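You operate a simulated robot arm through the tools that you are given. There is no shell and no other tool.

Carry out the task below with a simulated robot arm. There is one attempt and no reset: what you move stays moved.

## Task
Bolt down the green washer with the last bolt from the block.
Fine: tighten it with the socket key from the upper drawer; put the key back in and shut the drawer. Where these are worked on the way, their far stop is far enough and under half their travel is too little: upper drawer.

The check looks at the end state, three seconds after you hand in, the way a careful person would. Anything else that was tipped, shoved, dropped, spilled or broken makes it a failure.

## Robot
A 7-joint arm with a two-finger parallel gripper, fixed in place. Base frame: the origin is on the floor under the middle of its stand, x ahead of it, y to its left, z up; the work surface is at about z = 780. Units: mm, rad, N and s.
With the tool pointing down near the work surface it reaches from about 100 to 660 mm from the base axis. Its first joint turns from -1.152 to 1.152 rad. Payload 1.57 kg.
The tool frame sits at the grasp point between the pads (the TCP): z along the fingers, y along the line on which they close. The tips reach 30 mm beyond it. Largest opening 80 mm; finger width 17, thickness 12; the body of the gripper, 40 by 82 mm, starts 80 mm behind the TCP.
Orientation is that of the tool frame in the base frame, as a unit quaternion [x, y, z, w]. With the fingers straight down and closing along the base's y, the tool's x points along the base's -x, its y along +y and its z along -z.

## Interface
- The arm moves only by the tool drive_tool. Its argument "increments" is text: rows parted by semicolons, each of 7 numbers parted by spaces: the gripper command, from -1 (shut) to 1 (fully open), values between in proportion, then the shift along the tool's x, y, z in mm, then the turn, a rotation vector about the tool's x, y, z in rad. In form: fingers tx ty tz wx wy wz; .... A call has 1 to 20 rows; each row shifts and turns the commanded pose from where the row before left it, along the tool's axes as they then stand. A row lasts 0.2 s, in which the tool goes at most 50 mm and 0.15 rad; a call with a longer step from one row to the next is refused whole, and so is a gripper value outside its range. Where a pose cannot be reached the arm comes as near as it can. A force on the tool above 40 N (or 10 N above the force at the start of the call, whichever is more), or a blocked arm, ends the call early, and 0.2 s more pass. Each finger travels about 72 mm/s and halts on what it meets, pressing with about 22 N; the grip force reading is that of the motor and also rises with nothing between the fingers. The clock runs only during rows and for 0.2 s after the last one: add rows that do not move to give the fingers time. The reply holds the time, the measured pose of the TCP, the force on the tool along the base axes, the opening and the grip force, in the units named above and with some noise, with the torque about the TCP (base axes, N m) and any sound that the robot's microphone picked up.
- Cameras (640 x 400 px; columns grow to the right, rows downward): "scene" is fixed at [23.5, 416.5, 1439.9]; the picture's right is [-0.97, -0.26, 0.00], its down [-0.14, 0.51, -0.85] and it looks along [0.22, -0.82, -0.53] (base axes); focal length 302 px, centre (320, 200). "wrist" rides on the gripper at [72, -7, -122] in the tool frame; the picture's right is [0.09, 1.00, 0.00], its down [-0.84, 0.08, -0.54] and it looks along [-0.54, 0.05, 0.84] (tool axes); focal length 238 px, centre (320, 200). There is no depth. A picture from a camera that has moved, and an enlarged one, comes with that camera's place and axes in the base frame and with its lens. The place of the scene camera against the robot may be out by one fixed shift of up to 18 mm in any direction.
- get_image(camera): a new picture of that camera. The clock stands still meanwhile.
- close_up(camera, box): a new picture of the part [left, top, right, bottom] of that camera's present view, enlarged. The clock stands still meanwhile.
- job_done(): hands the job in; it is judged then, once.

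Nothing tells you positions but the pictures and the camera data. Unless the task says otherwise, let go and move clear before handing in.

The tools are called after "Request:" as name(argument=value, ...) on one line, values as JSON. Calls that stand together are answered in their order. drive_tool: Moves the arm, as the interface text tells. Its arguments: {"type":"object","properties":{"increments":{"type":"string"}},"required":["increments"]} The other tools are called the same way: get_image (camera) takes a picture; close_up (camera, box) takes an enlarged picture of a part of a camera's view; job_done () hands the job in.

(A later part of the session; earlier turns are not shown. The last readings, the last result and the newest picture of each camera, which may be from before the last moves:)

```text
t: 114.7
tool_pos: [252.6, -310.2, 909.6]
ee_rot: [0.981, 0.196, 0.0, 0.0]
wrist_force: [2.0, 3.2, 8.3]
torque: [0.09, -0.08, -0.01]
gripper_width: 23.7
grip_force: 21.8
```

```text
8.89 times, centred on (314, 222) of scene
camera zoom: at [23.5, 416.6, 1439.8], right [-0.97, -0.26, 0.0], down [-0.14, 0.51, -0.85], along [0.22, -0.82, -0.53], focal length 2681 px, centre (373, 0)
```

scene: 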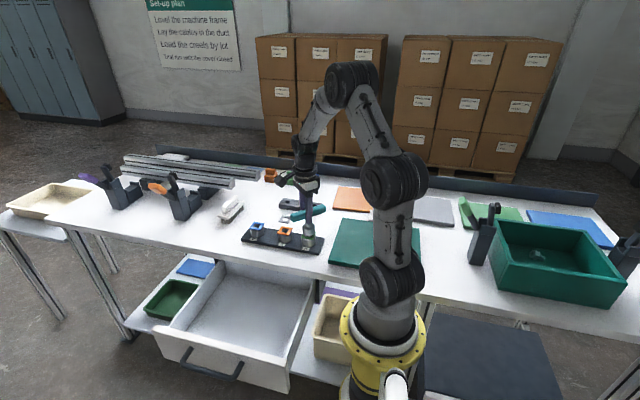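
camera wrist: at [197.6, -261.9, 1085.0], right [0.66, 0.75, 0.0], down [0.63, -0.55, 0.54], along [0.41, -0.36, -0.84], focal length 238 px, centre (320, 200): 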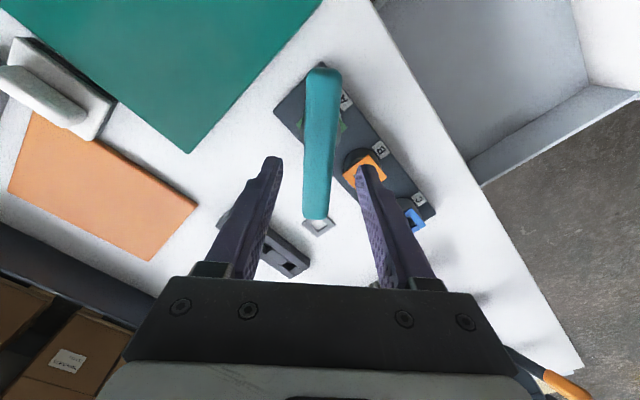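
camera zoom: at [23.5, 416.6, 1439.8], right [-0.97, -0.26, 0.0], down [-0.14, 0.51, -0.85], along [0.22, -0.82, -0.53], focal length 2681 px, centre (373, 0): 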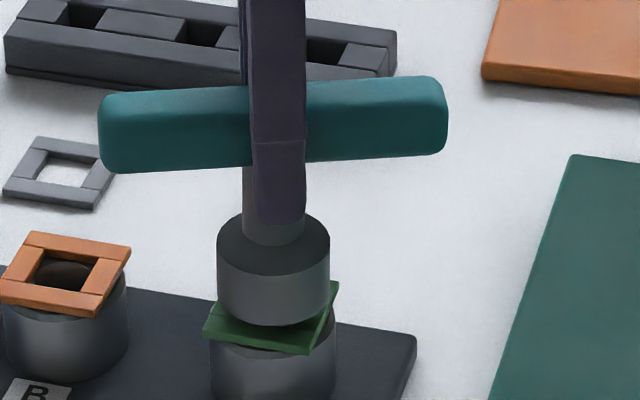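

Request:
drive_tool(increments="-1 0.2 0.1 0 0 0 0;-1 0 0 0.1 0 0 0.12;-1 0 0 0.1 0 0 0.12;-1 0 0 0.1 0 0 0.12;-1 0 0 0.1 0 0 0.12;-1 0 0 0.1 0 0 0.12;-1 0 0 0.1 0 0 0.12;-1 0 0 0.1 0 0 0.12;-1 0 0 0 0 0 0")

Request:
close_up(camera="scene", box=[288, 200, 340, 245])

Request:
close_up(camera="scene", box=[296, 222, 332, 244])

```text
t: 116.7
tool_pos: [252.8, -310.9, 908.0]
ee_rot: [0.975, -0.221, 0.0, 0.0]
wrist_force: [4.1, 4.9, 10.3]
torque: [0.33, -0.11, 0.02]
gripper_width: 23.7
grip_force: 22.2
```

```text
8.89 times, centred on (314, 222) of scene
camera zoom: at [23.5, 416.7, 1439.8], right [-0.97, -0.26, 0.0], down [-0.14, 0.51, -0.85], along [0.22, -0.82, -0.53], focal length 2681 px, centre (373, 0)
```

zoom: 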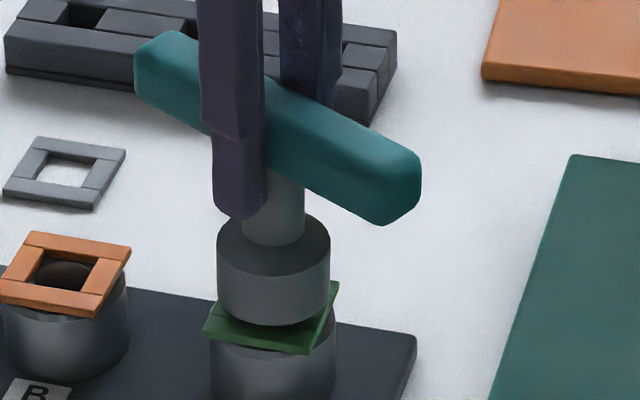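

```text
16.00 times, centred on (314, 233) of scene
camera zoom: at [23.5, 416.7, 1439.8], right [-0.97, -0.26, 0.0], down [-0.14, 0.51, -0.85], along [0.22, -0.82, -0.53], focal length 4825 px, centre (416, -328)
```

zoom: 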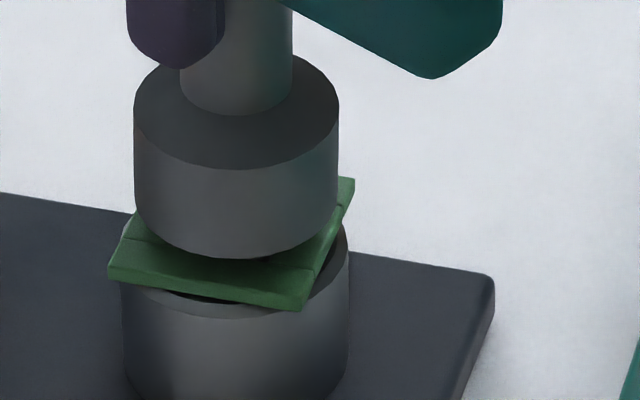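

Request:
close_up(camera="scene", box=[292, 210, 332, 245])

Request:
close_up(camera="wrist", box=[240, 40, 400, 290])

```text
11.43 times, centred on (312, 228) of scene
camera zoom: at [23.5, 416.7, 1439.8], right [-0.97, -0.26, 0.0], down [-0.14, 0.51, -0.85], along [0.22, -0.82, -0.53], focal length 3447 px, centre (411, -114)
```

zoom: 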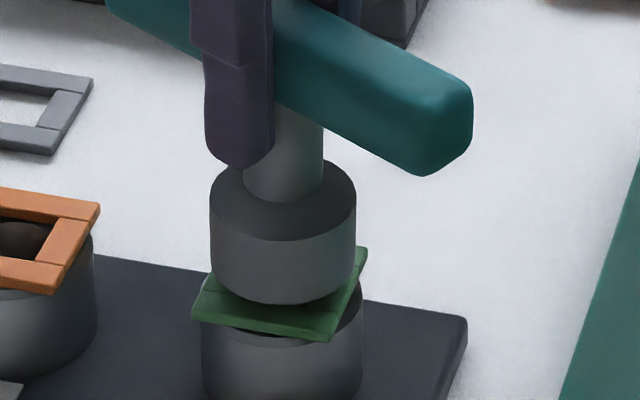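

```text
1.60 times, centred on (320, 165) of wrist
camera zoom: at [318.8, -333.5, 1029.8], right [-0.35, -0.94, 0.0], down [-0.79, 0.29, 0.54], along [-0.51, 0.19, -0.84], focal length 381 px, centre (320, 256)
```

zoom: 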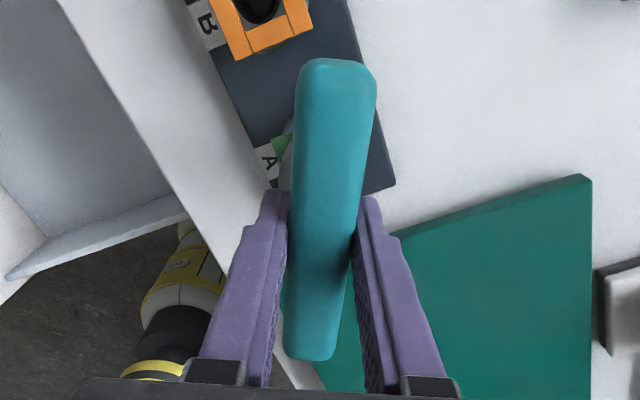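

The socket has dropped about 4.4 mm in total, so roughly one more turn remains. I'll release, lift, unwind half a turn, and re-grip.

Request:
drive_tool(increments="-0.3 0 0 0 0 0 0;0 0 0 0 0 0 0;0.25 0 0 0 0 0 0;0.25 0 0 0 0 0 0;0.25 0 0 -10 0 0 0;0.25 0 0 -20 0 0 0;0.25 0 0 -20 0 0 0;0.25 0 0 0 0 0 0")

Request:
close_up(camera="scene", box=[288, 200, 340, 245])

Request:
get_image(camera="wrist")

```text
t: 118.5
tool_pos: [252.8, -311.1, 957.7]
ee_rot: [0.976, -0.219, -0.001, 0.0]
wrist_force: [0.1, -0.2, 0.7]
torque: [0.01, -0.02, 0.0]
gripper_width: 49.8
grip_force: 0.0
```

```text
8.89 times, centred on (314, 222) of scene
camera zoom: at [23.5, 416.5, 1439.9], right [-0.97, -0.26, 0.0], down [-0.14, 0.51, -0.85], along [0.22, -0.82, -0.53], focal length 2681 px, centre (373, 0)
```

zoom: 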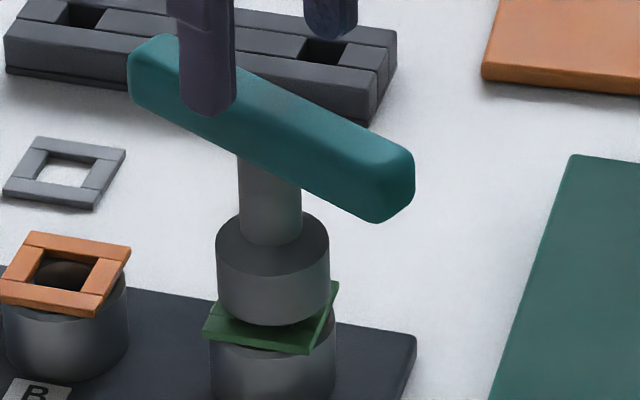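

```text
taken
camera wrist: at [319.2, -333.5, 1079.3], right [-0.34, -0.94, 0.0], down [-0.79, 0.29, 0.54], along [-0.51, 0.19, -0.84], focal length 238 px, centre (320, 200)
```

wrist: 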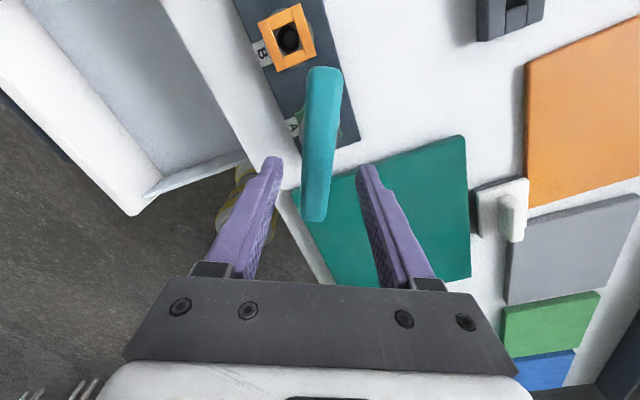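

The key stands free, with a slight lean from socket clearance. I'll rotate the wrist back half a turn.

Request:
drive_tool(increments="0.25 0 0 0 0 0 -0.148;0.25 0 0 0 0 0 -0.148;0.25 0 0 0 0 0 -0.148;0.25 0 0 0 0 0 -0.148;0.25 0 0 0 0 0 -0.148;0.25 0 0 0 0 0 -0.148;0.25 0 0 0 0 0 -0.148;0.25 0 0 0 0 0 -0.148;0.25 0 0 0 0 0 -0.148;0.25 0 0 0 0 0 -0.148;0.25 0 0 0 0 0 -0.148;0.25 0 0 0 0 0 -0.148;0.25 0 0 0 0 0 -0.148;0.25 0 0 0 0 0 -0.148;0.25 0 0 0 0 0 -0.148;0.25 0 0 0 0 0 -0.148;0.25 0 0 0 0 0 -0.148;0.25 0 0 0 0 0 -0.148;0.25 0 0 0 0 0 -0.148;0.25 0 0 0 0 0 -0.148")

Request:
drive_tool(increments="0.25 0 0 0 0 0 -0.13;0.25 0 0 0 0 0 0;0.25 0 0 0 0 0 0")

Request:
get_image(camera="wrist")

Request:
close_up(camera="scene", box=[288, 200, 340, 245])

```text
t: 122.7
tool_pos: [252.9, -309.8, 957.9]
ee_rot: [0.305, 0.952, 0.001, 0.0]
wrist_force: [-0.3, -0.5, 0.7]
torque: [0.04, 0.01, 0.02]
gripper_width: 50.0
grip_force: 0.0
```

```text
t: 123.5
tool_pos: [252.9, -311.0, 957.7]
ee_rot: [0.245, 0.97, 0.0, 0.0]
wrist_force: [-0.4, 0.0, 0.0]
torque: [0.03, 0.0, 0.0]
gripper_width: 50.0
grip_force: 0.0
```

```text
taken
camera wrist: at [184.9, -280.3, 1079.3], right [0.39, 0.92, 0.0], down [0.77, -0.33, 0.54], along [0.5, -0.21, -0.84], focal length 238 px, centre (320, 200)
```

wrist: 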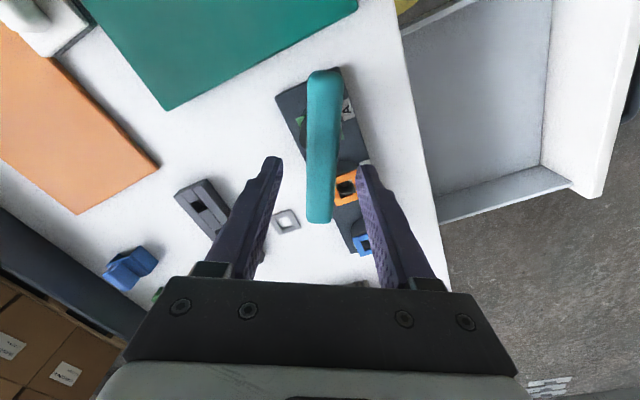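

```text
8.89 times, centred on (314, 222) of scene
camera zoom: at [23.5, 416.5, 1439.9], right [-0.97, -0.26, 0.0], down [-0.14, 0.51, -0.85], along [0.22, -0.82, -0.53], focal length 2681 px, centre (373, 0)
```

zoom: 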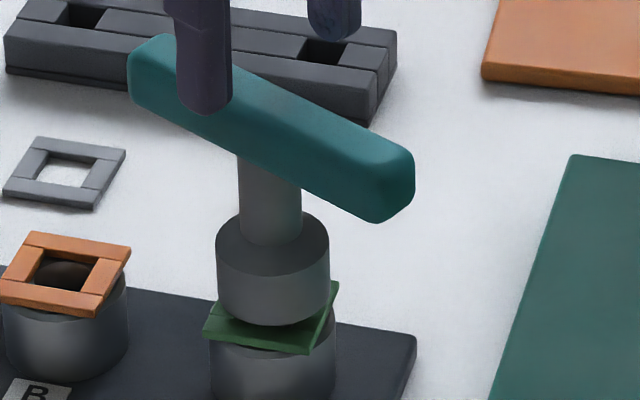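

Request:
drive_tool(increments="0.25 0 -0.3 0 0 0 -0.055;0.25 0 0 15 0 0 0;0.25 0 0 15 0 0 0;0.25 0 0 12 0 0 0;0.25 0 0 7 0 0 0;0.25 0 0 2.5 0 0 0;0.25 0 0 0 0 0 0")

Request:
close_up(camera="wrist", box=[240, 40, 400, 290])

Request:
close_up(camera="scene", box=[288, 200, 340, 245])

```text
t: 125.0
tool_pos: [253.4, -310.6, 906.1]
ee_rot: [0.218, 0.976, -0.001, 0.0]
wrist_force: [1.1, 0.2, 0.1]
torque: [0.02, 0.0, 0.02]
gripper_width: 50.0
grip_force: 0.1
```

```text
1.60 times, centred on (320, 165) of wrist
camera zoom: at [183.2, -284.0, 1027.7], right [0.34, 0.94, 0.0], down [0.79, -0.29, 0.54], along [0.51, -0.18, -0.84], focal length 381 px, centre (320, 256)
```

zoom: 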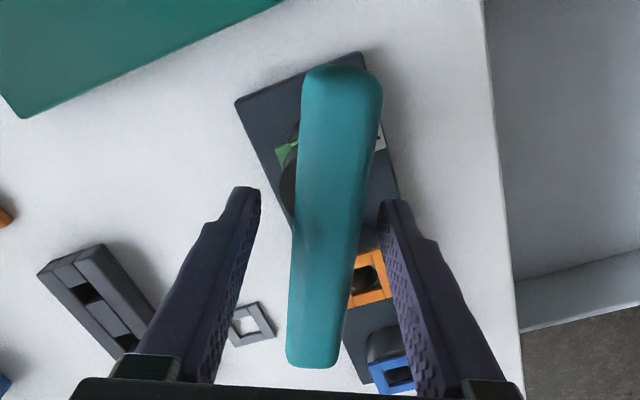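

```text
8.89 times, centred on (314, 222) of scene
camera zoom: at [23.5, 416.5, 1439.9], right [-0.97, -0.26, 0.0], down [-0.14, 0.51, -0.85], along [0.22, -0.82, -0.53], focal length 2681 px, centre (373, 0)
```

zoom: 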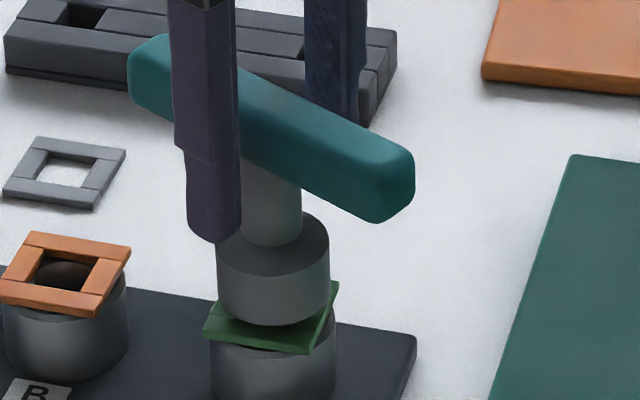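

Request:
drive_tool(increments="0 -0.5 0.5 0 0 0 -0.01;-0.2 0 0 0 0 0 0;-1 0 0 0 0 0 0;-1 0 0 0 0 0 0;-1 0 0 0 0 0 0")

Request:
drive_tool(increments="-1 0 0 0.4 0 0 0.05;-1 0 0 0.1 0 0 0.12;-1 0 0 0.1 0 0 0.12;-1 0 0 0.1 0 0 0.12;-1 0 0 0.1 0 0 0.12;-1 0 0 0.1 0 0 0.12;-1 0 0 0.1 0 0 0.12;-1 0 0 0 0 0 0")

Request:
close_up(camera="scene", box=[292, 210, 332, 245])

```text
t: 126.2
tool_pos: [253.6, -310.5, 907.6]
ee_rot: [0.213, 0.977, 0.0, 0.0]
wrist_force: [0.3, 0.2, 0.0]
torque: [-0.05, 0.0, -0.04]
gripper_width: 23.7
grip_force: 22.1
```

```text
t: 128.1
tool_pos: [253.4, -309.0, 905.2]
ee_rot: [0.565, 0.825, 0.001, 0.0]
wrist_force: [1.5, 5.9, 7.8]
torque: [0.32, -0.05, 0.0]
gripper_width: 23.9
grip_force: 21.8
```

```text
11.43 times, centred on (312, 228) of scene
camera zoom: at [23.5, 416.7, 1439.8], right [-0.97, -0.26, 0.0], down [-0.14, 0.51, -0.85], along [0.22, -0.82, -0.53], focal length 3447 px, centre (411, -114)
```

zoom: 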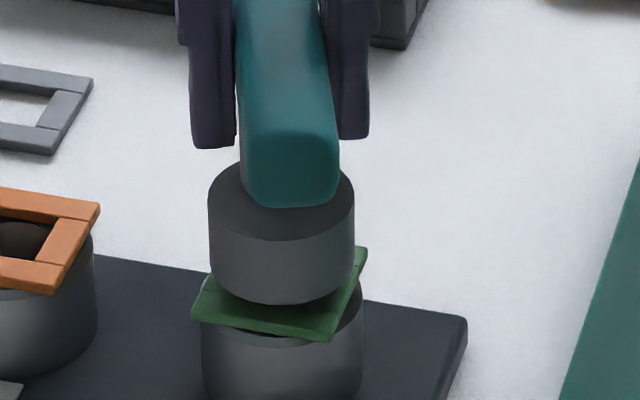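

Gripped centrally with almost no side force. I'll continue turning.

Request:
drive_tool(increments="-1 0.1 0.3 0 0 0 0;-1 0 0 0.1 0 0 0.12;-1 0 0 0.1 0 0 0.12;-1 0 0 0.1 0 0 0.12;-1 0 0 0.1 0 0 0.12;-1 0 0 0.1 0 0 0.12;-1 0 0 0.1 0 0 0.12;-1 0 0 0.1 0 0 0.12;-1 0 0 0.1 0 0 0.12;-1 0 0 0.1 0 0 0.12;-1 0 0 0.1 0 0 0.12;-1 0 0 0 0 0 0")

Request:
close_up(camera="scene", box=[292, 210, 332, 245])

```text
t: 130.7
tool_pos: [253.4, -310.2, 905.6]
ee_rot: [0.933, 0.361, 0.0, 0.0]
wrist_force: [5.7, 2.5, 4.4]
torque: [0.2, -0.29, 0.01]
gripper_width: 24.0
grip_force: 22.1
```

```text
11.43 times, centred on (312, 228) of scene
camera zoom: at [23.6, 416.6, 1439.9], right [-0.97, -0.26, 0.0], down [-0.14, 0.51, -0.85], along [0.22, -0.82, -0.53], focal length 3447 px, centre (411, -114)
```

zoom: 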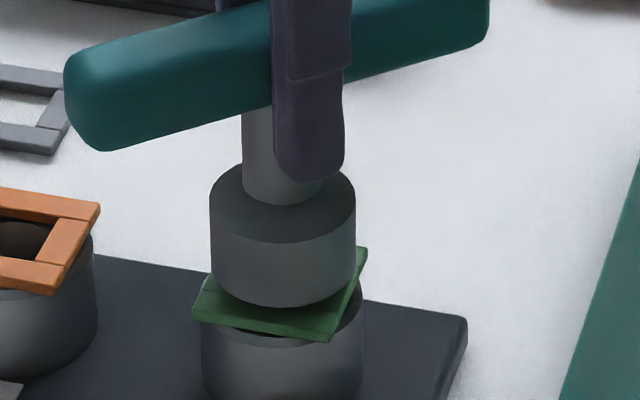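

Request:
drive_tool(increments="-1 0.3 0.3 0.2 0 0 0;-1 0 0 0.12 0 0 0.12;-1 0 0 0.12 0 0 0.12;-1 0 0 0.12 0 0 0.12;-1 0 0 0.12 0 0 0.12;-1 0 0 0.12 0 0 0.12;-1 0 0 0.12 0 0 0.12;-1 0 0 0.12 0 0 0.12;-1 0 0 0.12 0 0 0.12;-1 0 0 0.12 0 0 0.12;-1 0 0 0.12 0 0 0.12;-1 0 0 0 0 0 0")

Request:
close_up(camera="scene", box=[292, 210, 332, 245])

Request:
close_up(camera="wrist", box=[240, 40, 400, 290])

```text
t: 133.2
tool_pos: [253.9, -309.9, 903.7]
ee_rot: [0.973, -0.229, -0.001, 0.0]
wrist_force: [0.7, 3.7, 11.1]
torque: [0.28, 0.01, -0.03]
gripper_width: 23.9
grip_force: 22.3
```

```text
11.43 times, centred on (312, 228) of scene
camera zoom: at [23.4, 416.6, 1439.8], right [-0.97, -0.26, 0.0], down [-0.14, 0.51, -0.85], along [0.22, -0.82, -0.53], focal length 3447 px, centre (411, -114)
```

zoom: 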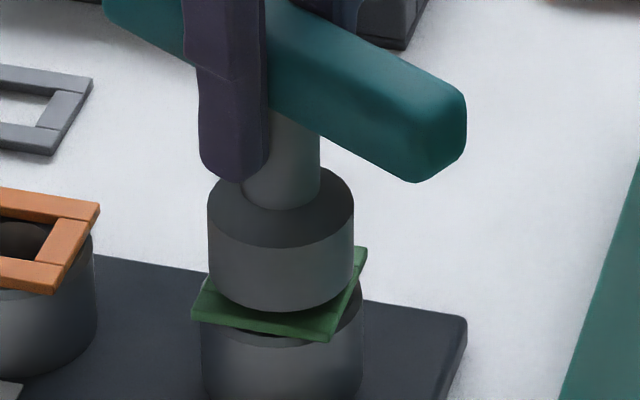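

```text
1.60 times, centred on (320, 165) of wrist
camera zoom: at [319.8, -334.3, 1025.2], right [-0.36, -0.93, 0.0], down [-0.78, 0.3, 0.54], along [-0.51, 0.2, -0.84], focal length 381 px, centre (320, 256)
```

zoom: 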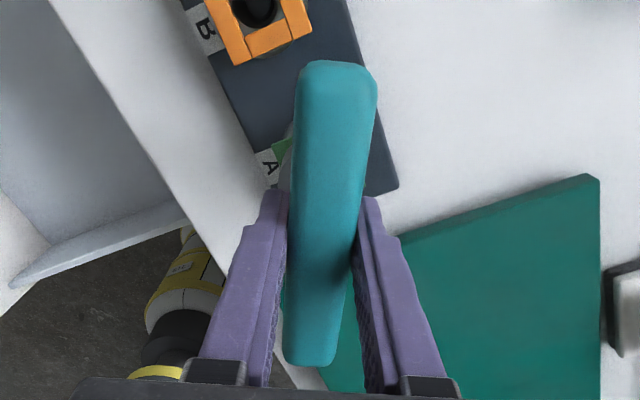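

Total drop is now about 6.6 mm of roughly 8. One more re-grip should bring it tight.

Request:
drive_tool(increments="-0.3 0 0 0 0 0 0;0 0 0 0 0 0 0;0.25 0 0 0 0 0 0;0.25 0 0 0 0 0 0;0.25 0 0 -10 0 0 0;0.25 0 0 -20 0 0 0;0.25 0 0 -22 0 0 0;0.25 0 0 0 0 0 0;0.25 0 0 0 0 0 -0.1;0.25 0 0 0 0 0 -0.1")

Request:
drive_tool(increments="0.25 0 0 0 0 0 -0.148;0.25 0 0 0 0 0 -0.148;0.25 0 0 0 0 0 -0.148;0.25 0 0 0 0 0 -0.148;0.25 0 0 0 0 0 -0.148;0.25 0 0 0 0 0 -0.148;0.25 0 0 0 0 0 -0.148;0.25 0 0 0 0 0 -0.148;0.25 0 0 0 0 0 -0.148;0.25 0 0 0 0 0 -0.148;0.25 0 0 0 0 0 -0.148;0.25 0 0 0 0 0 -0.148;0.25 0 0 0 0 0 -0.148;0.25 0 0 0 0 0 -0.148;0.25 0 0 0 0 0 -0.148;0.25 0 0 0 0 0 -0.148;0.25 0 0 0 0 0 -0.148;0.25 0 0 0 0 0 -0.148;0.25 0 0 0 0 0 -0.148;0.25 0 0 0 0 0 -0.13")

Request:
get_image(camera="wrist")

Request:
close_up(camera="scene", box=[288, 200, 340, 245])

```text
t: 135.4
tool_pos: [254.7, -310.3, 955.1]
ee_rot: [0.992, -0.129, 0.0, 0.0]
wrist_force: [-0.3, 0.3, -0.6]
torque: [0.03, 0.0, 0.04]
gripper_width: 50.1
grip_force: 0.0
```

```text
t: 139.7
tool_pos: [254.6, -310.0, 954.1]
ee_rot: [0.226, 0.974, 0.0, 0.001]
wrist_force: [-0.8, 0.8, 0.5]
torque: [0.0, -0.02, -0.02]
gripper_width: 49.9
grip_force: 0.1
```

```text
taken
camera wrist: at [185.0, -282.3, 1076.7], right [0.36, 0.93, 0.0], down [0.79, -0.3, 0.54], along [0.51, -0.19, -0.84], focal length 238 px, centre (320, 200)
```

wrist: 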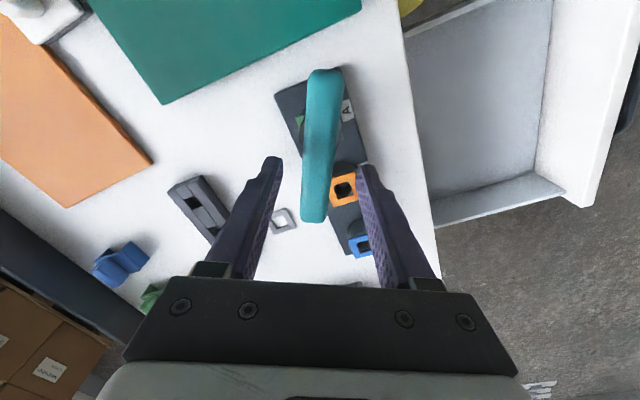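

```text
8.89 times, centred on (314, 222) of scene
camera zoom: at [23.5, 416.5, 1439.9], right [-0.97, -0.26, 0.0], down [-0.14, 0.51, -0.85], along [0.22, -0.82, -0.53], focal length 2681 px, centre (373, 0)
```

zoom: 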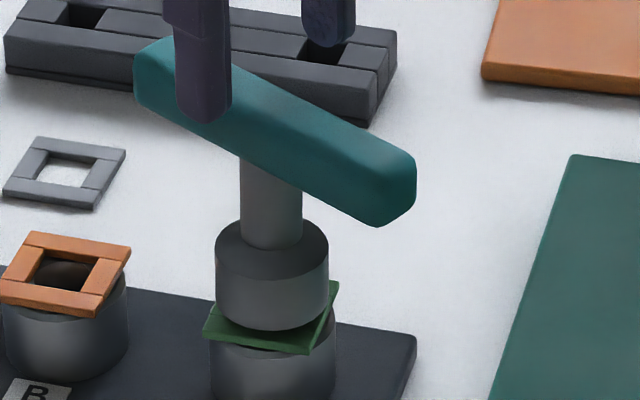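

Request:
drive_tool(increments="0.25 0 -2 0 0 0 -0.013;0.25 0 0 15 0 0 0;0.25 0 0 15 0 0 0;0.25 0 0 12 0 0 0;0.25 0 0 6 0 0 0;0.25 0 0 2 0 0 0;0.25 0 0 0 0 0 0")

Request:
close_up(camera="wrist", box=[240, 40, 400, 290])

Request:
close_up(camera="scene", box=[288, 200, 340, 245])

```text
t: 141.2
tool_pos: [252.8, -312.0, 905.6]
ee_rot: [0.221, 0.975, 0.0, -0.001]
wrist_force: [-1.0, -0.9, -0.7]
torque: [-0.01, 0.01, 0.0]
gripper_width: 50.0
grip_force: 0.0
```

```text
1.60 times, centred on (320, 165) of wrist
camera zoom: at [183.9, -285.5, 1026.9], right [0.35, 0.94, 0.0], down [0.79, -0.29, 0.54], along [0.51, -0.19, -0.84], focal length 381 px, centre (320, 256)
```

zoom: 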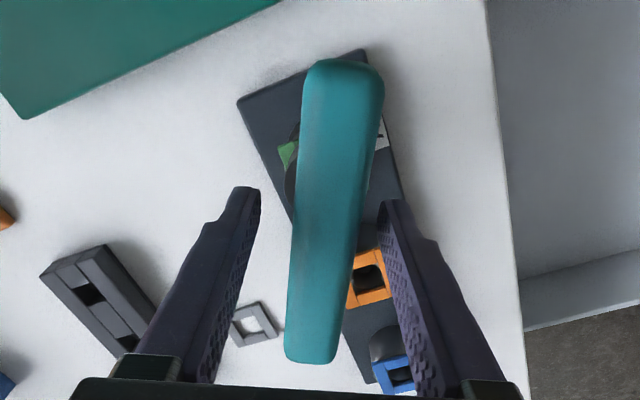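

```text
8.89 times, centred on (314, 222) of scene
camera zoom: at [23.5, 416.5, 1439.9], right [-0.97, -0.26, 0.0], down [-0.14, 0.51, -0.85], along [0.22, -0.82, -0.53], focal length 2681 px, centre (373, 0)
```

zoom: 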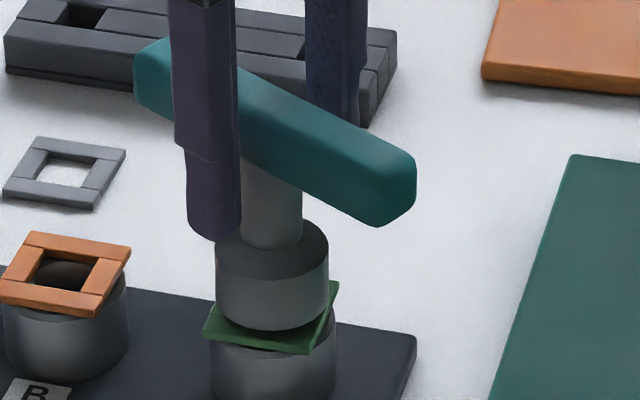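

Request:
drive_tool(increments="0 1 0.2 1 0 0 0;-0.2 0 0 0 0 0 0;-1 0 0 0 0 0 0;-1 0 0 0 0 0 0;-1 0 0 0 0 0 0")

Request:
drive_tool(increments="-1 0 0 0.4 0 0 0.05;-1 0 0 0.1 0 0 0.12;-1 0 0 0.1 0 0 0.12;-1 0 0 0.1 0 0 0.12;-1 0 0 0.1 0 0 0.12;-1 0 0 0.1 0 0 0.12;-1 0 0 0.1 0 0 0.12;-1 0 0 0 0 0 0")

Request:
close_up(camera="scene", box=[292, 210, 332, 245])

```text
t: 142.4
tool_pos: [253.9, -311.0, 904.3]
ee_rot: [0.221, 0.975, 0.0, -0.001]
wrist_force: [4.4, 3.9, 0.2]
torque: [0.29, -0.29, 0.05]
gripper_width: 23.7
grip_force: 22.0
```

```text
t: 144.2
tool_pos: [251.3, -311.0, 903.7]
ee_rot: [0.573, 0.819, -0.001, 0.001]
wrist_force: [3.1, 7.5, 9.1]
torque: [0.53, -0.27, -0.03]
gripper_width: 23.5
grip_force: 21.7
```

```text
11.43 times, centred on (312, 228) of scene
camera zoom: at [23.5, 416.7, 1439.8], right [-0.97, -0.26, 0.0], down [-0.14, 0.51, -0.85], along [0.22, -0.82, -0.53], focal length 3447 px, centre (411, -114)
```

zoom: 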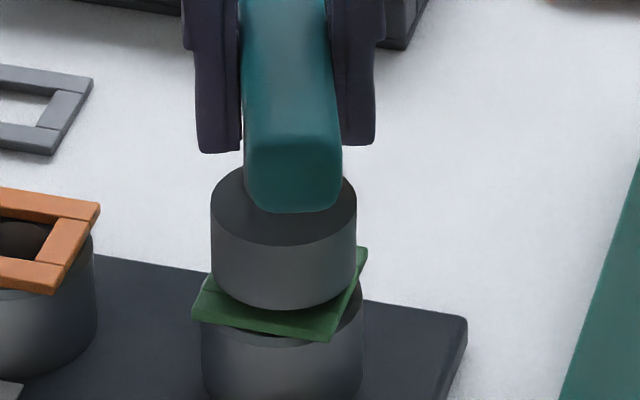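

Request:
drive_tool(increments="-1 0.4 0.4 0 0 0 0;-1 0 0 0.1 0 0 0.12;-1 0 0 0.1 0 0 0.12;-1 0 0 0.1 0 0 0.12;-1 0 0 0.1 0 0 0.12;-1 0 0 0.1 0 0 0.12;-1 0 0 0.1 0 0 0.12;-1 0 0 0.1 0 0 0.12;-1 0 0 0 0 0 0")

Request:
close_up(camera="scene", box=[292, 210, 332, 245])

```text
t: 146.2
tool_pos: [252.9, -311.4, 903.2]
ee_rot: [0.857, 0.515, 0.0, 0.0]
wrist_force: [10.7, 4.5, 4.7]
torque: [0.18, -0.63, 0.06]
gripper_width: 23.8
grip_force: 22.2
```

```text
11.43 times, centred on (312, 228) of scene
camera zoom: at [23.7, 416.6, 1439.8], right [-0.97, -0.26, 0.0], down [-0.14, 0.51, -0.85], along [0.22, -0.82, -0.53], focal length 3447 px, centre (411, -114)
```

zoom: 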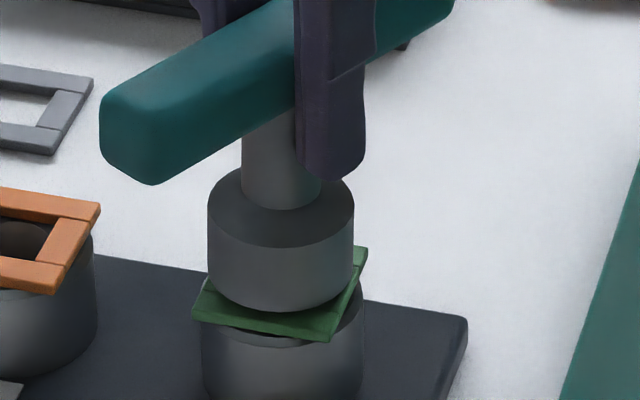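

Request:
drive_tool(increments="-1 0.7 0.6 0.1 0 0 0;-1 0 0 0.12 0 0 0.12;-1 0 0 0.12 0 0 0.12;-1 0 0 0.12 0 0 0.12;-1 0 0 0.12 0 0 0.12;-1 0 0 0.12 0 0 0.12;-1 0 0 0.12 0 0 0.12;-1 0 0 0 0 0 0")

Request:
close_up(camera="scene", box=[292, 210, 332, 245])

```text
t: 148.1
tool_pos: [254.1, -311.0, 901.9]
ee_rot: [0.984, 0.179, 0.0, 0.0]
wrist_force: [1.1, 0.3, 8.9]
torque: [-0.29, 0.1, 0.31]
gripper_width: 24.7
grip_force: 22.3
```

```text
11.43 times, centred on (312, 228) of scene
camera zoom: at [23.5, 416.6, 1439.9], right [-0.97, -0.26, 0.0], down [-0.14, 0.51, -0.85], along [0.22, -0.82, -0.53], focal length 3447 px, centre (411, -114)
```

zoom: 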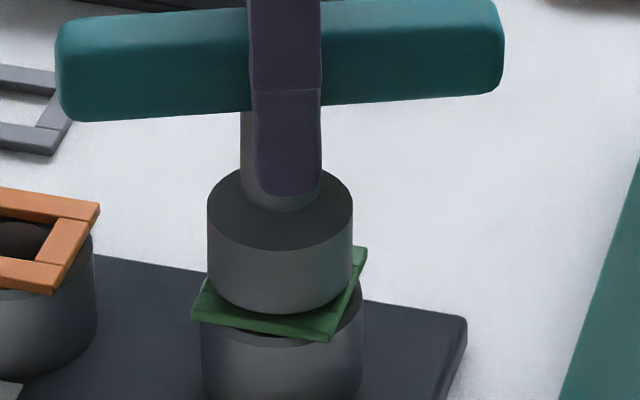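

Torque about z has risen to 0.31 N·m and the fingers are being pried slightly: the bolt is becoming tight. I'll press it on a little more.

Request:
drive_tool(increments="-1 0 0 0 0 0 0.05;-1 0 0 0 0 0 0.05;-1 0 0 0 0 0 0.05;-1 0 0 0 0 0 0")

Request:
close_up(camera="scene", box=[292, 210, 332, 245])

Request:
close_up(camera="wrist", box=[240, 40, 400, 290])

```text
t: 149.1
tool_pos: [253.8, -310.1, 900.8]
ee_rot: [0.994, 0.105, 0.0, 0.0]
wrist_force: [-0.2, -0.6, 4.9]
torque: [-0.25, 0.17, 0.36]
gripper_width: 25.5
grip_force: 22.2
```

```text
11.43 times, centred on (312, 228) of scene
camera zoom: at [23.4, 416.5, 1439.9], right [-0.97, -0.26, 0.0], down [-0.14, 0.51, -0.85], along [0.22, -0.82, -0.53], focal length 3447 px, centre (411, -114)
```

zoom: 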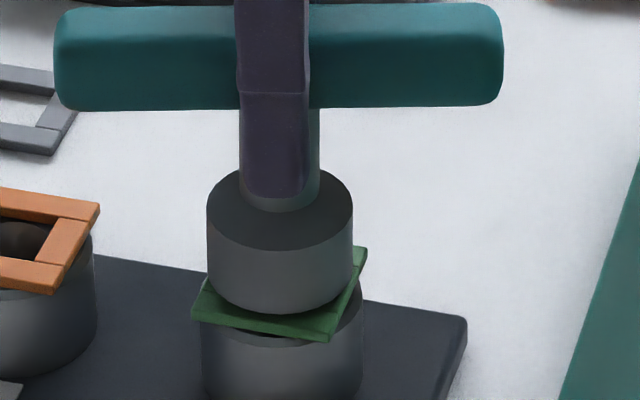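

```text
1.60 times, centred on (320, 165) of wrist
camera zoom: at [320.8, -286.9, 1023.1], right [0.3, -0.95, 0.0], down [-0.8, -0.25, 0.54], along [-0.52, -0.16, -0.84], focal length 381 px, centre (320, 256)
```

zoom: 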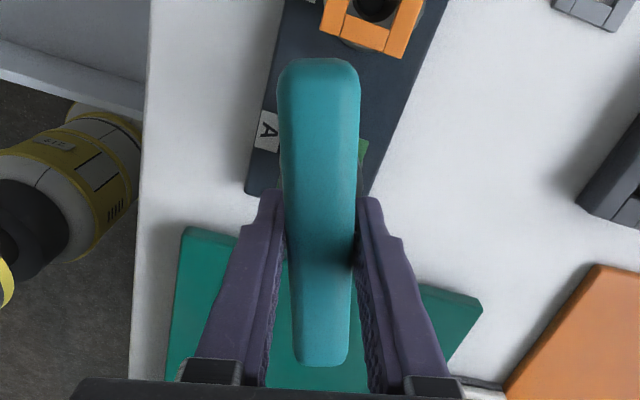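

The handle now lags the fingers by about 0.1 rad. I'll turn a little more and see whether the key still moves or is stopped.

Request:
drive_tool(increments="-1 0 0 0 0 0 0.05;-1 0 0 0 0 0 0.05;-1 0 0 0 0 0 0;-1 0 0 0 0 0 0")

Request:
close_up(camera="scene", box=[292, 210, 332, 245])

Request:
close_up(camera="wrist", box=[240, 40, 400, 290])

```text
t: 150.1
tool_pos: [253.0, -309.3, 900.6]
ee_rot: [0.998, 0.056, 0.0, 0.0]
wrist_force: [0.4, 1.6, 1.3]
torque: [-0.13, 0.03, 0.39]
gripper_width: 26.1
grip_force: 22.3
```

```text
11.43 times, centred on (312, 228) of scene
camera zoom: at [23.5, 416.5, 1439.9], right [-0.97, -0.26, 0.0], down [-0.14, 0.51, -0.85], along [0.22, -0.82, -0.53], focal length 3447 px, centre (411, -114)
```

zoom: 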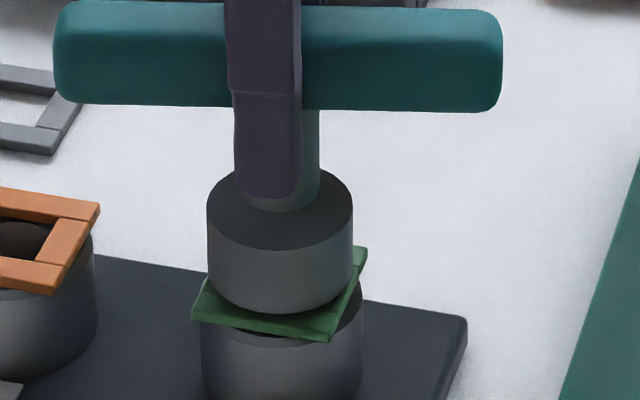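

```text
1.60 times, centred on (320, 165) of wrist
camera zoom: at [322.7, -293.8, 1023.1], right [0.2, -0.98, 0.0], down [-0.82, -0.17, 0.54], along [-0.53, -0.11, -0.84], focal length 381 px, centre (320, 256)
```

zoom: 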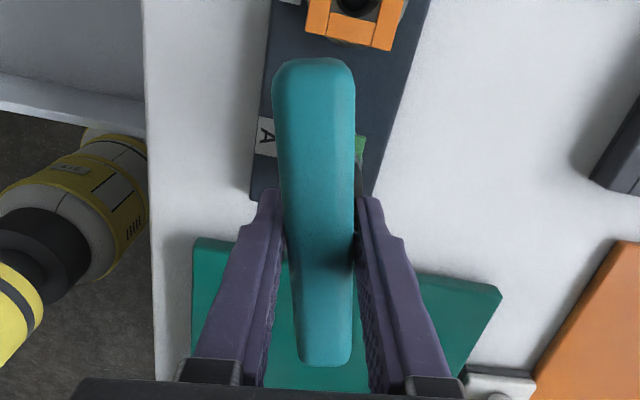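

The key is still turning under about 0.39 N·m. I'll continue tightening slowly.

Request:
drive_tool(increments="-1 0 0 0.1 0 0 0.05;-1 0 0 0.1 0 0 0.05;-1 0 0 0.1 0 0 0.05;-1 0 0 0 0 0 0.05;-1 0 0 0 0 0 0")

Request:
close_up(camera="scene", box=[292, 210, 332, 245])

Request:
close_up(camera="wrist", box=[240, 40, 400, 290])

```text
t: 151.2
tool_pos: [253.5, -310.2, 901.8]
ee_rot: [0.999, -0.043, 0.0, 0.0]
wrist_force: [-2.3, 2.4, 1.1]
torque: [-0.12, 0.18, 0.49]
gripper_width: 27.2
grip_force: 22.1
```

```text
11.43 times, centred on (312, 228) of scene
camera zoom: at [23.5, 416.5, 1439.9], right [-0.97, -0.26, 0.0], down [-0.14, 0.51, -0.85], along [0.22, -0.82, -0.53], focal length 3447 px, centre (411, -114)
```

zoom: 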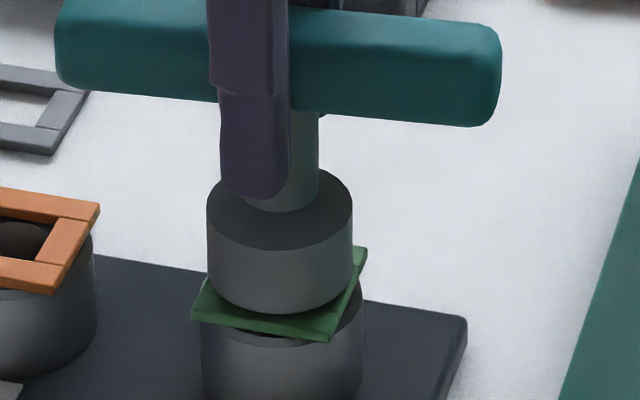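

```text
1.60 times, centred on (320, 165) of wrist
camera zoom: at [323.8, -308.3, 1023.0], right [0.0, -1.0, 0.0], down [-0.84, 0.0, 0.54], along [-0.54, 0.0, -0.84], focal length 381 px, centre (320, 256)
```

zoom: 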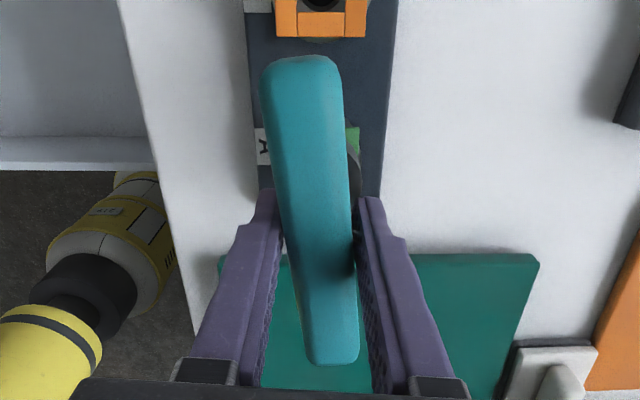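

Request:
drive_tool(increments="-1 0 0 0 0 0 0.05;-1 0 0 0 0 0 0.05;-1 0 0 0 0 0 0.05;-1 0 0 0 0 0 0.05;-1 0 0 0 0 0 0")

Request:
close_up(camera="scene", box=[292, 210, 332, 245])

Request:
close_up(camera="wrist", box=[240, 40, 400, 290])

```text
t: 152.4
tool_pos: [252.8, -310.2, 899.6]
ee_rot: [0.99, -0.143, 0.0, 0.0]
wrist_force: [-2.2, 4.1, 0.4]
torque: [-0.09, 0.17, 0.53]
gripper_width: 29.0
grip_force: 21.8
```

```text
11.43 times, centred on (312, 228) of scene
camera zoom: at [23.5, 416.6, 1439.9], right [-0.97, -0.26, 0.0], down [-0.14, 0.51, -0.85], along [0.22, -0.82, -0.53], focal length 3447 px, centre (411, -114)
```

zoom: 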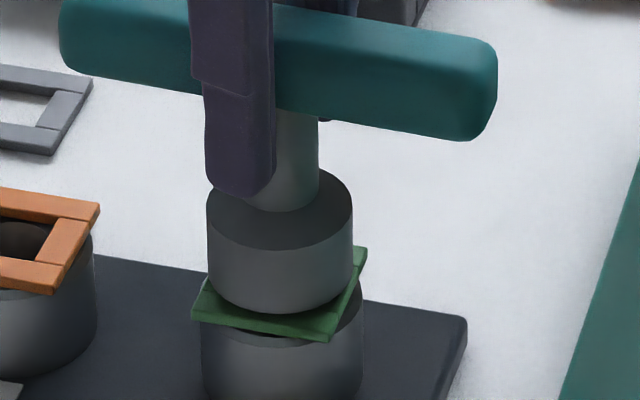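

```text
1.60 times, centred on (320, 165) of wrist
camera zoom: at [322.7, -322.5, 1023.0], right [-0.19, -0.98, 0.0], down [-0.82, 0.16, 0.54], along [-0.53, 0.11, -0.84], focal length 381 px, centre (320, 256)
```

zoom: 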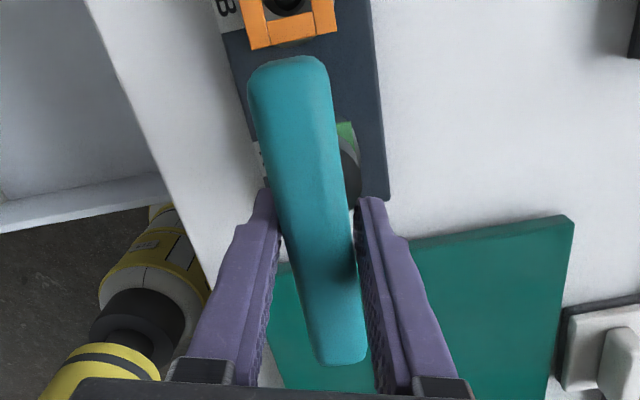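

The bolt is seated and torque keeps rising (0.53 N·m) as it turns. I'll continue a bit within the wrist's range.

Request:
drive_tool(increments="-1 0 0 0 0 0 0.05;-1 0 0 0 0 0 0.05;-1 0 0 0 0 0 0.05;-1 0 0 0 0 0 0.05;-1 0 0 0 0 0 0.05;-1 0 0 0 0 0 0")

Request:
close_up(camera="scene", box=[292, 210, 332, 245])

Request:
close_up(camera="wrist", box=[240, 40, 400, 290])

```text
t: 153.8
tool_pos: [252.8, -309.9, 901.4]
ee_rot: [0.964, -0.265, 0.0, 0.0]
wrist_force: [-0.2, 4.4, -0.1]
torque: [-0.02, 0.1, 0.63]
gripper_width: 30.7
grip_force: 22.3
```

```text
11.43 times, centred on (312, 228) of scene
camera zoom: at [23.5, 416.6, 1439.9], right [-0.97, -0.26, 0.0], down [-0.14, 0.51, -0.85], along [0.22, -0.82, -0.53], focal length 3447 px, centre (411, -114)
```

zoom: 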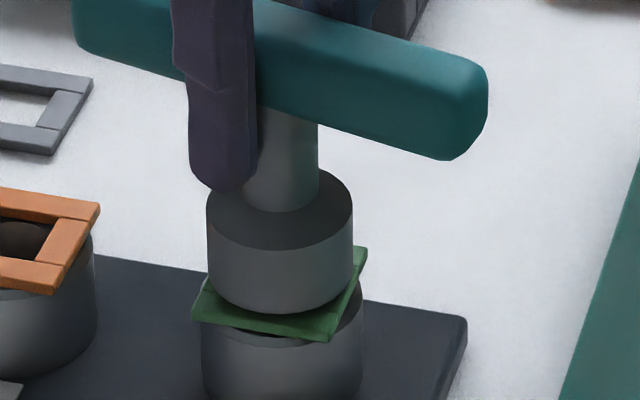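

```text
1.60 times, centred on (320, 165) of wrist
camera zoom: at [317.2, -339.3, 1022.9], right [-0.43, -0.9, 0.0], down [-0.76, 0.36, 0.54], along [-0.49, 0.23, -0.84], focal length 381 px, centre (320, 256)
```

zoom: 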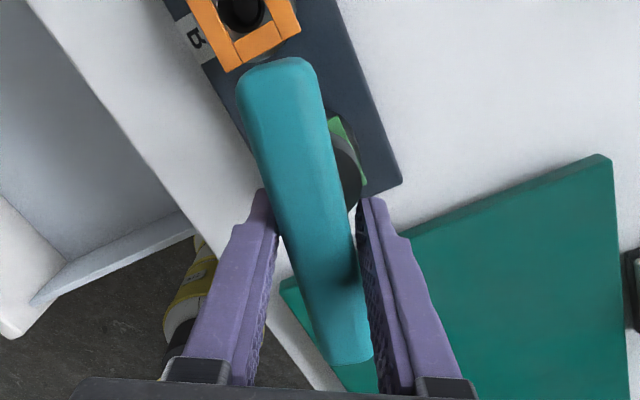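

Torque has reached 0.63 N·m with the flange seated. I'll release and see whether the key stays where it is.

Request:
drive_tool(increments="-0.1 0 0 0 0 0 0;0.1 0 0 0 0 0 0;0.25 0 0 0 0 0 0;0.25 0 0 0 0 0 0")

Request:
close_up(camera="scene", box=[292, 210, 332, 245])

Request:
close_up(camera="wrist", box=[240, 40, 400, 290])

```text
t: 154.8
tool_pos: [254.2, -309.6, 901.1]
ee_rot: [0.964, -0.265, 0.001, 0.0]
wrist_force: [0.5, 0.0, -0.4]
torque: [-0.03, 0.01, 0.0]
gripper_width: 49.8
grip_force: 0.1
```

```text
11.43 times, centred on (312, 228) of scene
camera zoom: at [23.5, 416.5, 1439.9], right [-0.97, -0.26, 0.0], down [-0.14, 0.51, -0.85], along [0.22, -0.82, -0.53], focal length 3447 px, centre (411, -114)
```

zoom: 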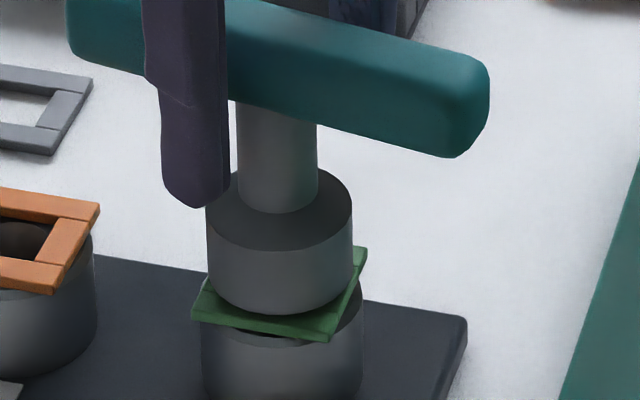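

```text
1.60 times, centred on (320, 165) of wrist
camera zoom: at [317.2, -339.4, 1023.0], right [-0.43, -0.9, 0.0], down [-0.76, 0.36, 0.54], along [-0.49, 0.23, -0.84], focal length 381 px, centre (320, 256)
```

zoom: 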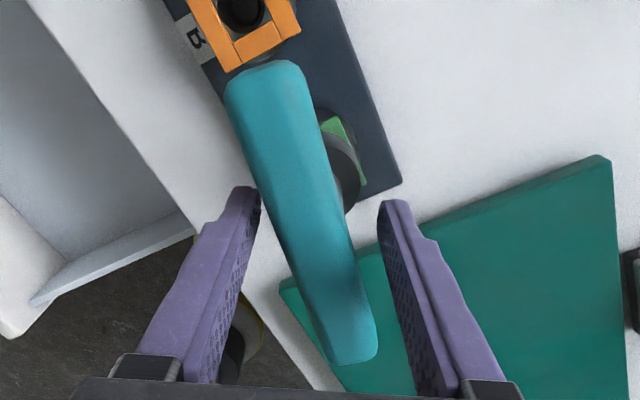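

The key stayed put with almost no spring-back, so the bolt is tight. I'll lift clear, unwind the wrist half a turn and re-grip the key to take it off.

Request:
drive_tool(increments="0.25 0 0 -10 0 0 0;0.25 0 0 -20 0 0 0;0.25 0 0 -22 0 0 0;0.25 0 0 0 0 0 -0.13;0.25 0 0 0 0 0 -0.13;0.25 0 0 0 0 0 -0.13;0.25 0 0 0 0 0 -0.13;0.25 0 0 0 0 0 0")

Request:
drive_tool(increments="0.25 0 0 0 0 0 -0.148;0.25 0 0 0 0 0 -0.148;0.25 0 0 0 0 0 -0.148;0.25 0 0 0 0 0 -0.148;0.25 0 0 0 0 0 -0.148;0.25 0 0 0 0 0 -0.148;0.25 0 0 0 0 0 -0.148;0.25 0 0 0 0 0 -0.148;0.25 0 0 0 0 0 -0.148;0.25 0 0 0 0 0 -0.148;0.25 0 0 0 0 0 -0.148;0.25 0 0 0 0 0 -0.148;0.25 0 0 0 0 0 -0.148;0.25 0 0 0 0 0 -0.148;0.25 0 0 0 0 0 -0.148;0.25 0 0 0 0 0 -0.148;0.25 0 0 0 0 0 -0.148;0.25 0 0 0 0 0 -0.148;0.25 0 0 0 0 0 -0.148;0.25 0 0 0 0 0 -0.148")

Request:
get_image(camera="wrist")

Request:
close_up(camera="scene", box=[288, 200, 340, 245])

```text
t: 156.7
tool_pos: [253.6, -310.9, 953.4]
ee_rot: [1.0, -0.007, 0.0, 0.0]
wrist_force: [0.0, 0.3, -0.4]
torque: [-0.03, -0.02, -0.01]
gripper_width: 50.0
grip_force: 0.1
```

```text
t: 160.8
tool_pos: [253.3, -310.6, 953.6]
ee_rot: [0.096, 0.995, 0.0, 0.0]
wrist_force: [-0.1, -0.7, -0.8]
torque: [-0.01, -0.02, 0.03]
gripper_width: 50.1
grip_force: 0.0
```

```text
taken
camera wrist: at [180.1, -301.2, 1075.1], right [0.1, 0.99, 0.0], down [0.84, -0.09, 0.54], along [0.54, -0.06, -0.84], focal length 238 px, centre (320, 200)
```

wrist: 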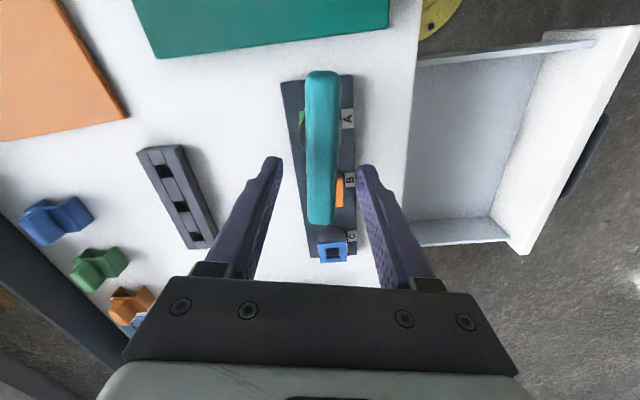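

```text
8.89 times, centred on (314, 222) of scene
camera zoom: at [23.5, 416.5, 1439.9], right [-0.97, -0.26, 0.0], down [-0.14, 0.51, -0.85], along [0.22, -0.82, -0.53], focal length 2681 px, centre (373, 0)
```

zoom: 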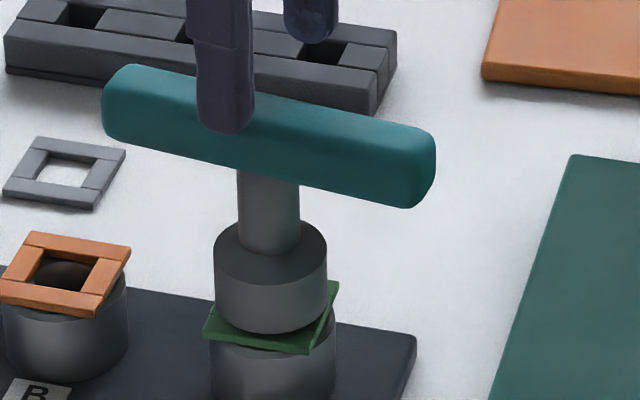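

Request:
drive_tool(increments="0.25 -1 0 0 0 0 -0.068;0.25 0 0 15 0 0 0;0.25 0 0 15 0 0 0;0.25 0 0 12 0 0 0;0.25 0 0 6 0 0 0;0.25 0 0 2 0 0 0;0.25 0 0 0 0 0 0")

Request:
close_up(camera="wrist", box=[240, 40, 400, 290])

Request:
close_up(camera="scene", box=[288, 200, 340, 245])

```text
t: 162.4
tool_pos: [252.8, -309.6, 904.7]
ee_rot: [0.065, 0.998, 0.0, 0.0]
wrist_force: [0.0, 1.0, -0.4]
torque: [-0.02, 0.01, 0.0]
gripper_width: 49.8
grip_force: 0.1
```

```text
1.60 times, centred on (320, 165) of wrist
camera zoom: at [180.5, -306.2, 1025.0], right [0.04, 1.0, 0.0], down [0.84, -0.03, 0.54], along [0.54, -0.02, -0.84], focal length 381 px, centre (320, 256)
```

zoom: 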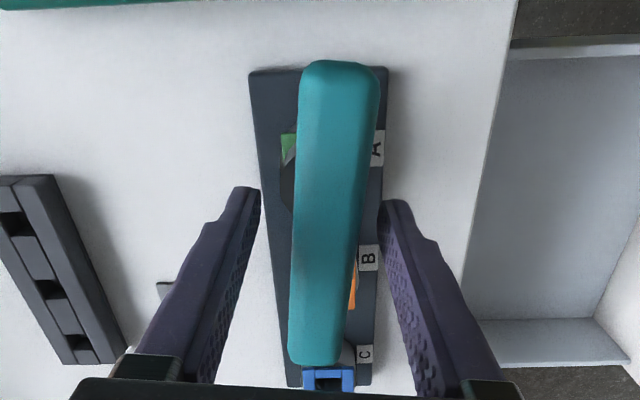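

```text
8.89 times, centred on (314, 222) of scene
camera zoom: at [23.5, 416.5, 1439.9], right [-0.97, -0.26, 0.0], down [-0.14, 0.51, -0.85], along [0.22, -0.82, -0.53], focal length 2681 px, centre (373, 0)
```

zoom: 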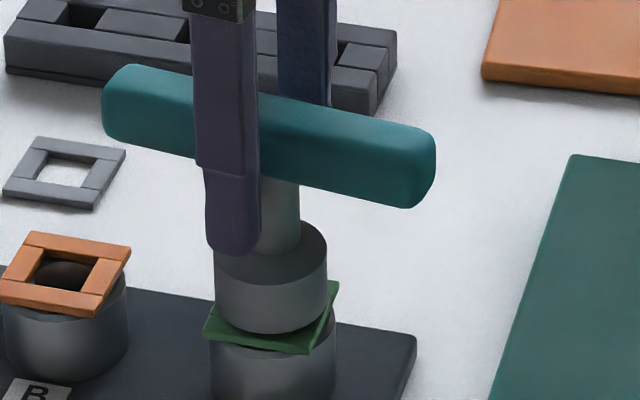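

Request:
drive_tool(increments="0 0.5 0.6 0 0 0 -0.028;-0.2 0 0 0 0 0 0;-1 0 0 0 0 0 0;-1 0 0 0 0 0 0;-1 0 0 0 0 0 0")

Request:
drive_tool(increments="-1 0 0 -1 0 0 0;-1 0 0 -1 0 0 0;-1 0 0 0 0 0 0")

Request:
close_up(camera="scene", box=[292, 210, 332, 245])

```text
t: 163.7
tool_pos: [254.4, -309.5, 903.6]
ee_rot: [0.05, 0.999, 0.0, 0.0]
wrist_force: [-0.1, 0.6, 0.7]
torque: [-0.09, 0.08, 0.03]
gripper_width: 23.8
grip_force: 21.7
```

```text
t: 164.4
tool_pos: [253.3, -309.5, 905.0]
ee_rot: [0.051, 0.999, 0.0, 0.0]
wrist_force: [1.2, -2.3, -6.7]
torque: [-0.22, -0.09, 0.1]
gripper_width: 23.9
grip_force: 21.6
```

```text
11.43 times, centred on (312, 228) of scene
camera zoom: at [23.6, 416.3, 1439.9], right [-0.97, -0.26, 0.0], down [-0.14, 0.51, -0.85], along [0.22, -0.82, -0.53], focal length 3447 px, centre (411, -114)
```

zoom: 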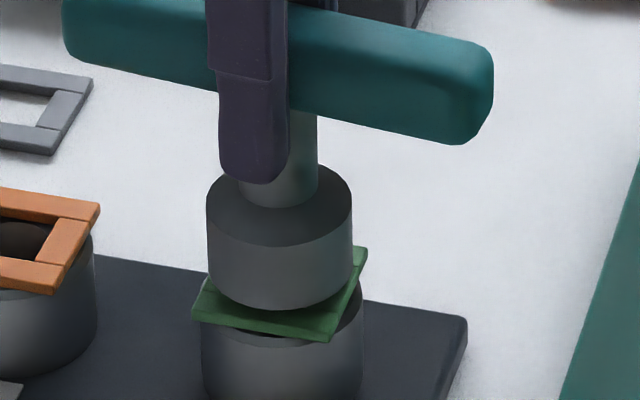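

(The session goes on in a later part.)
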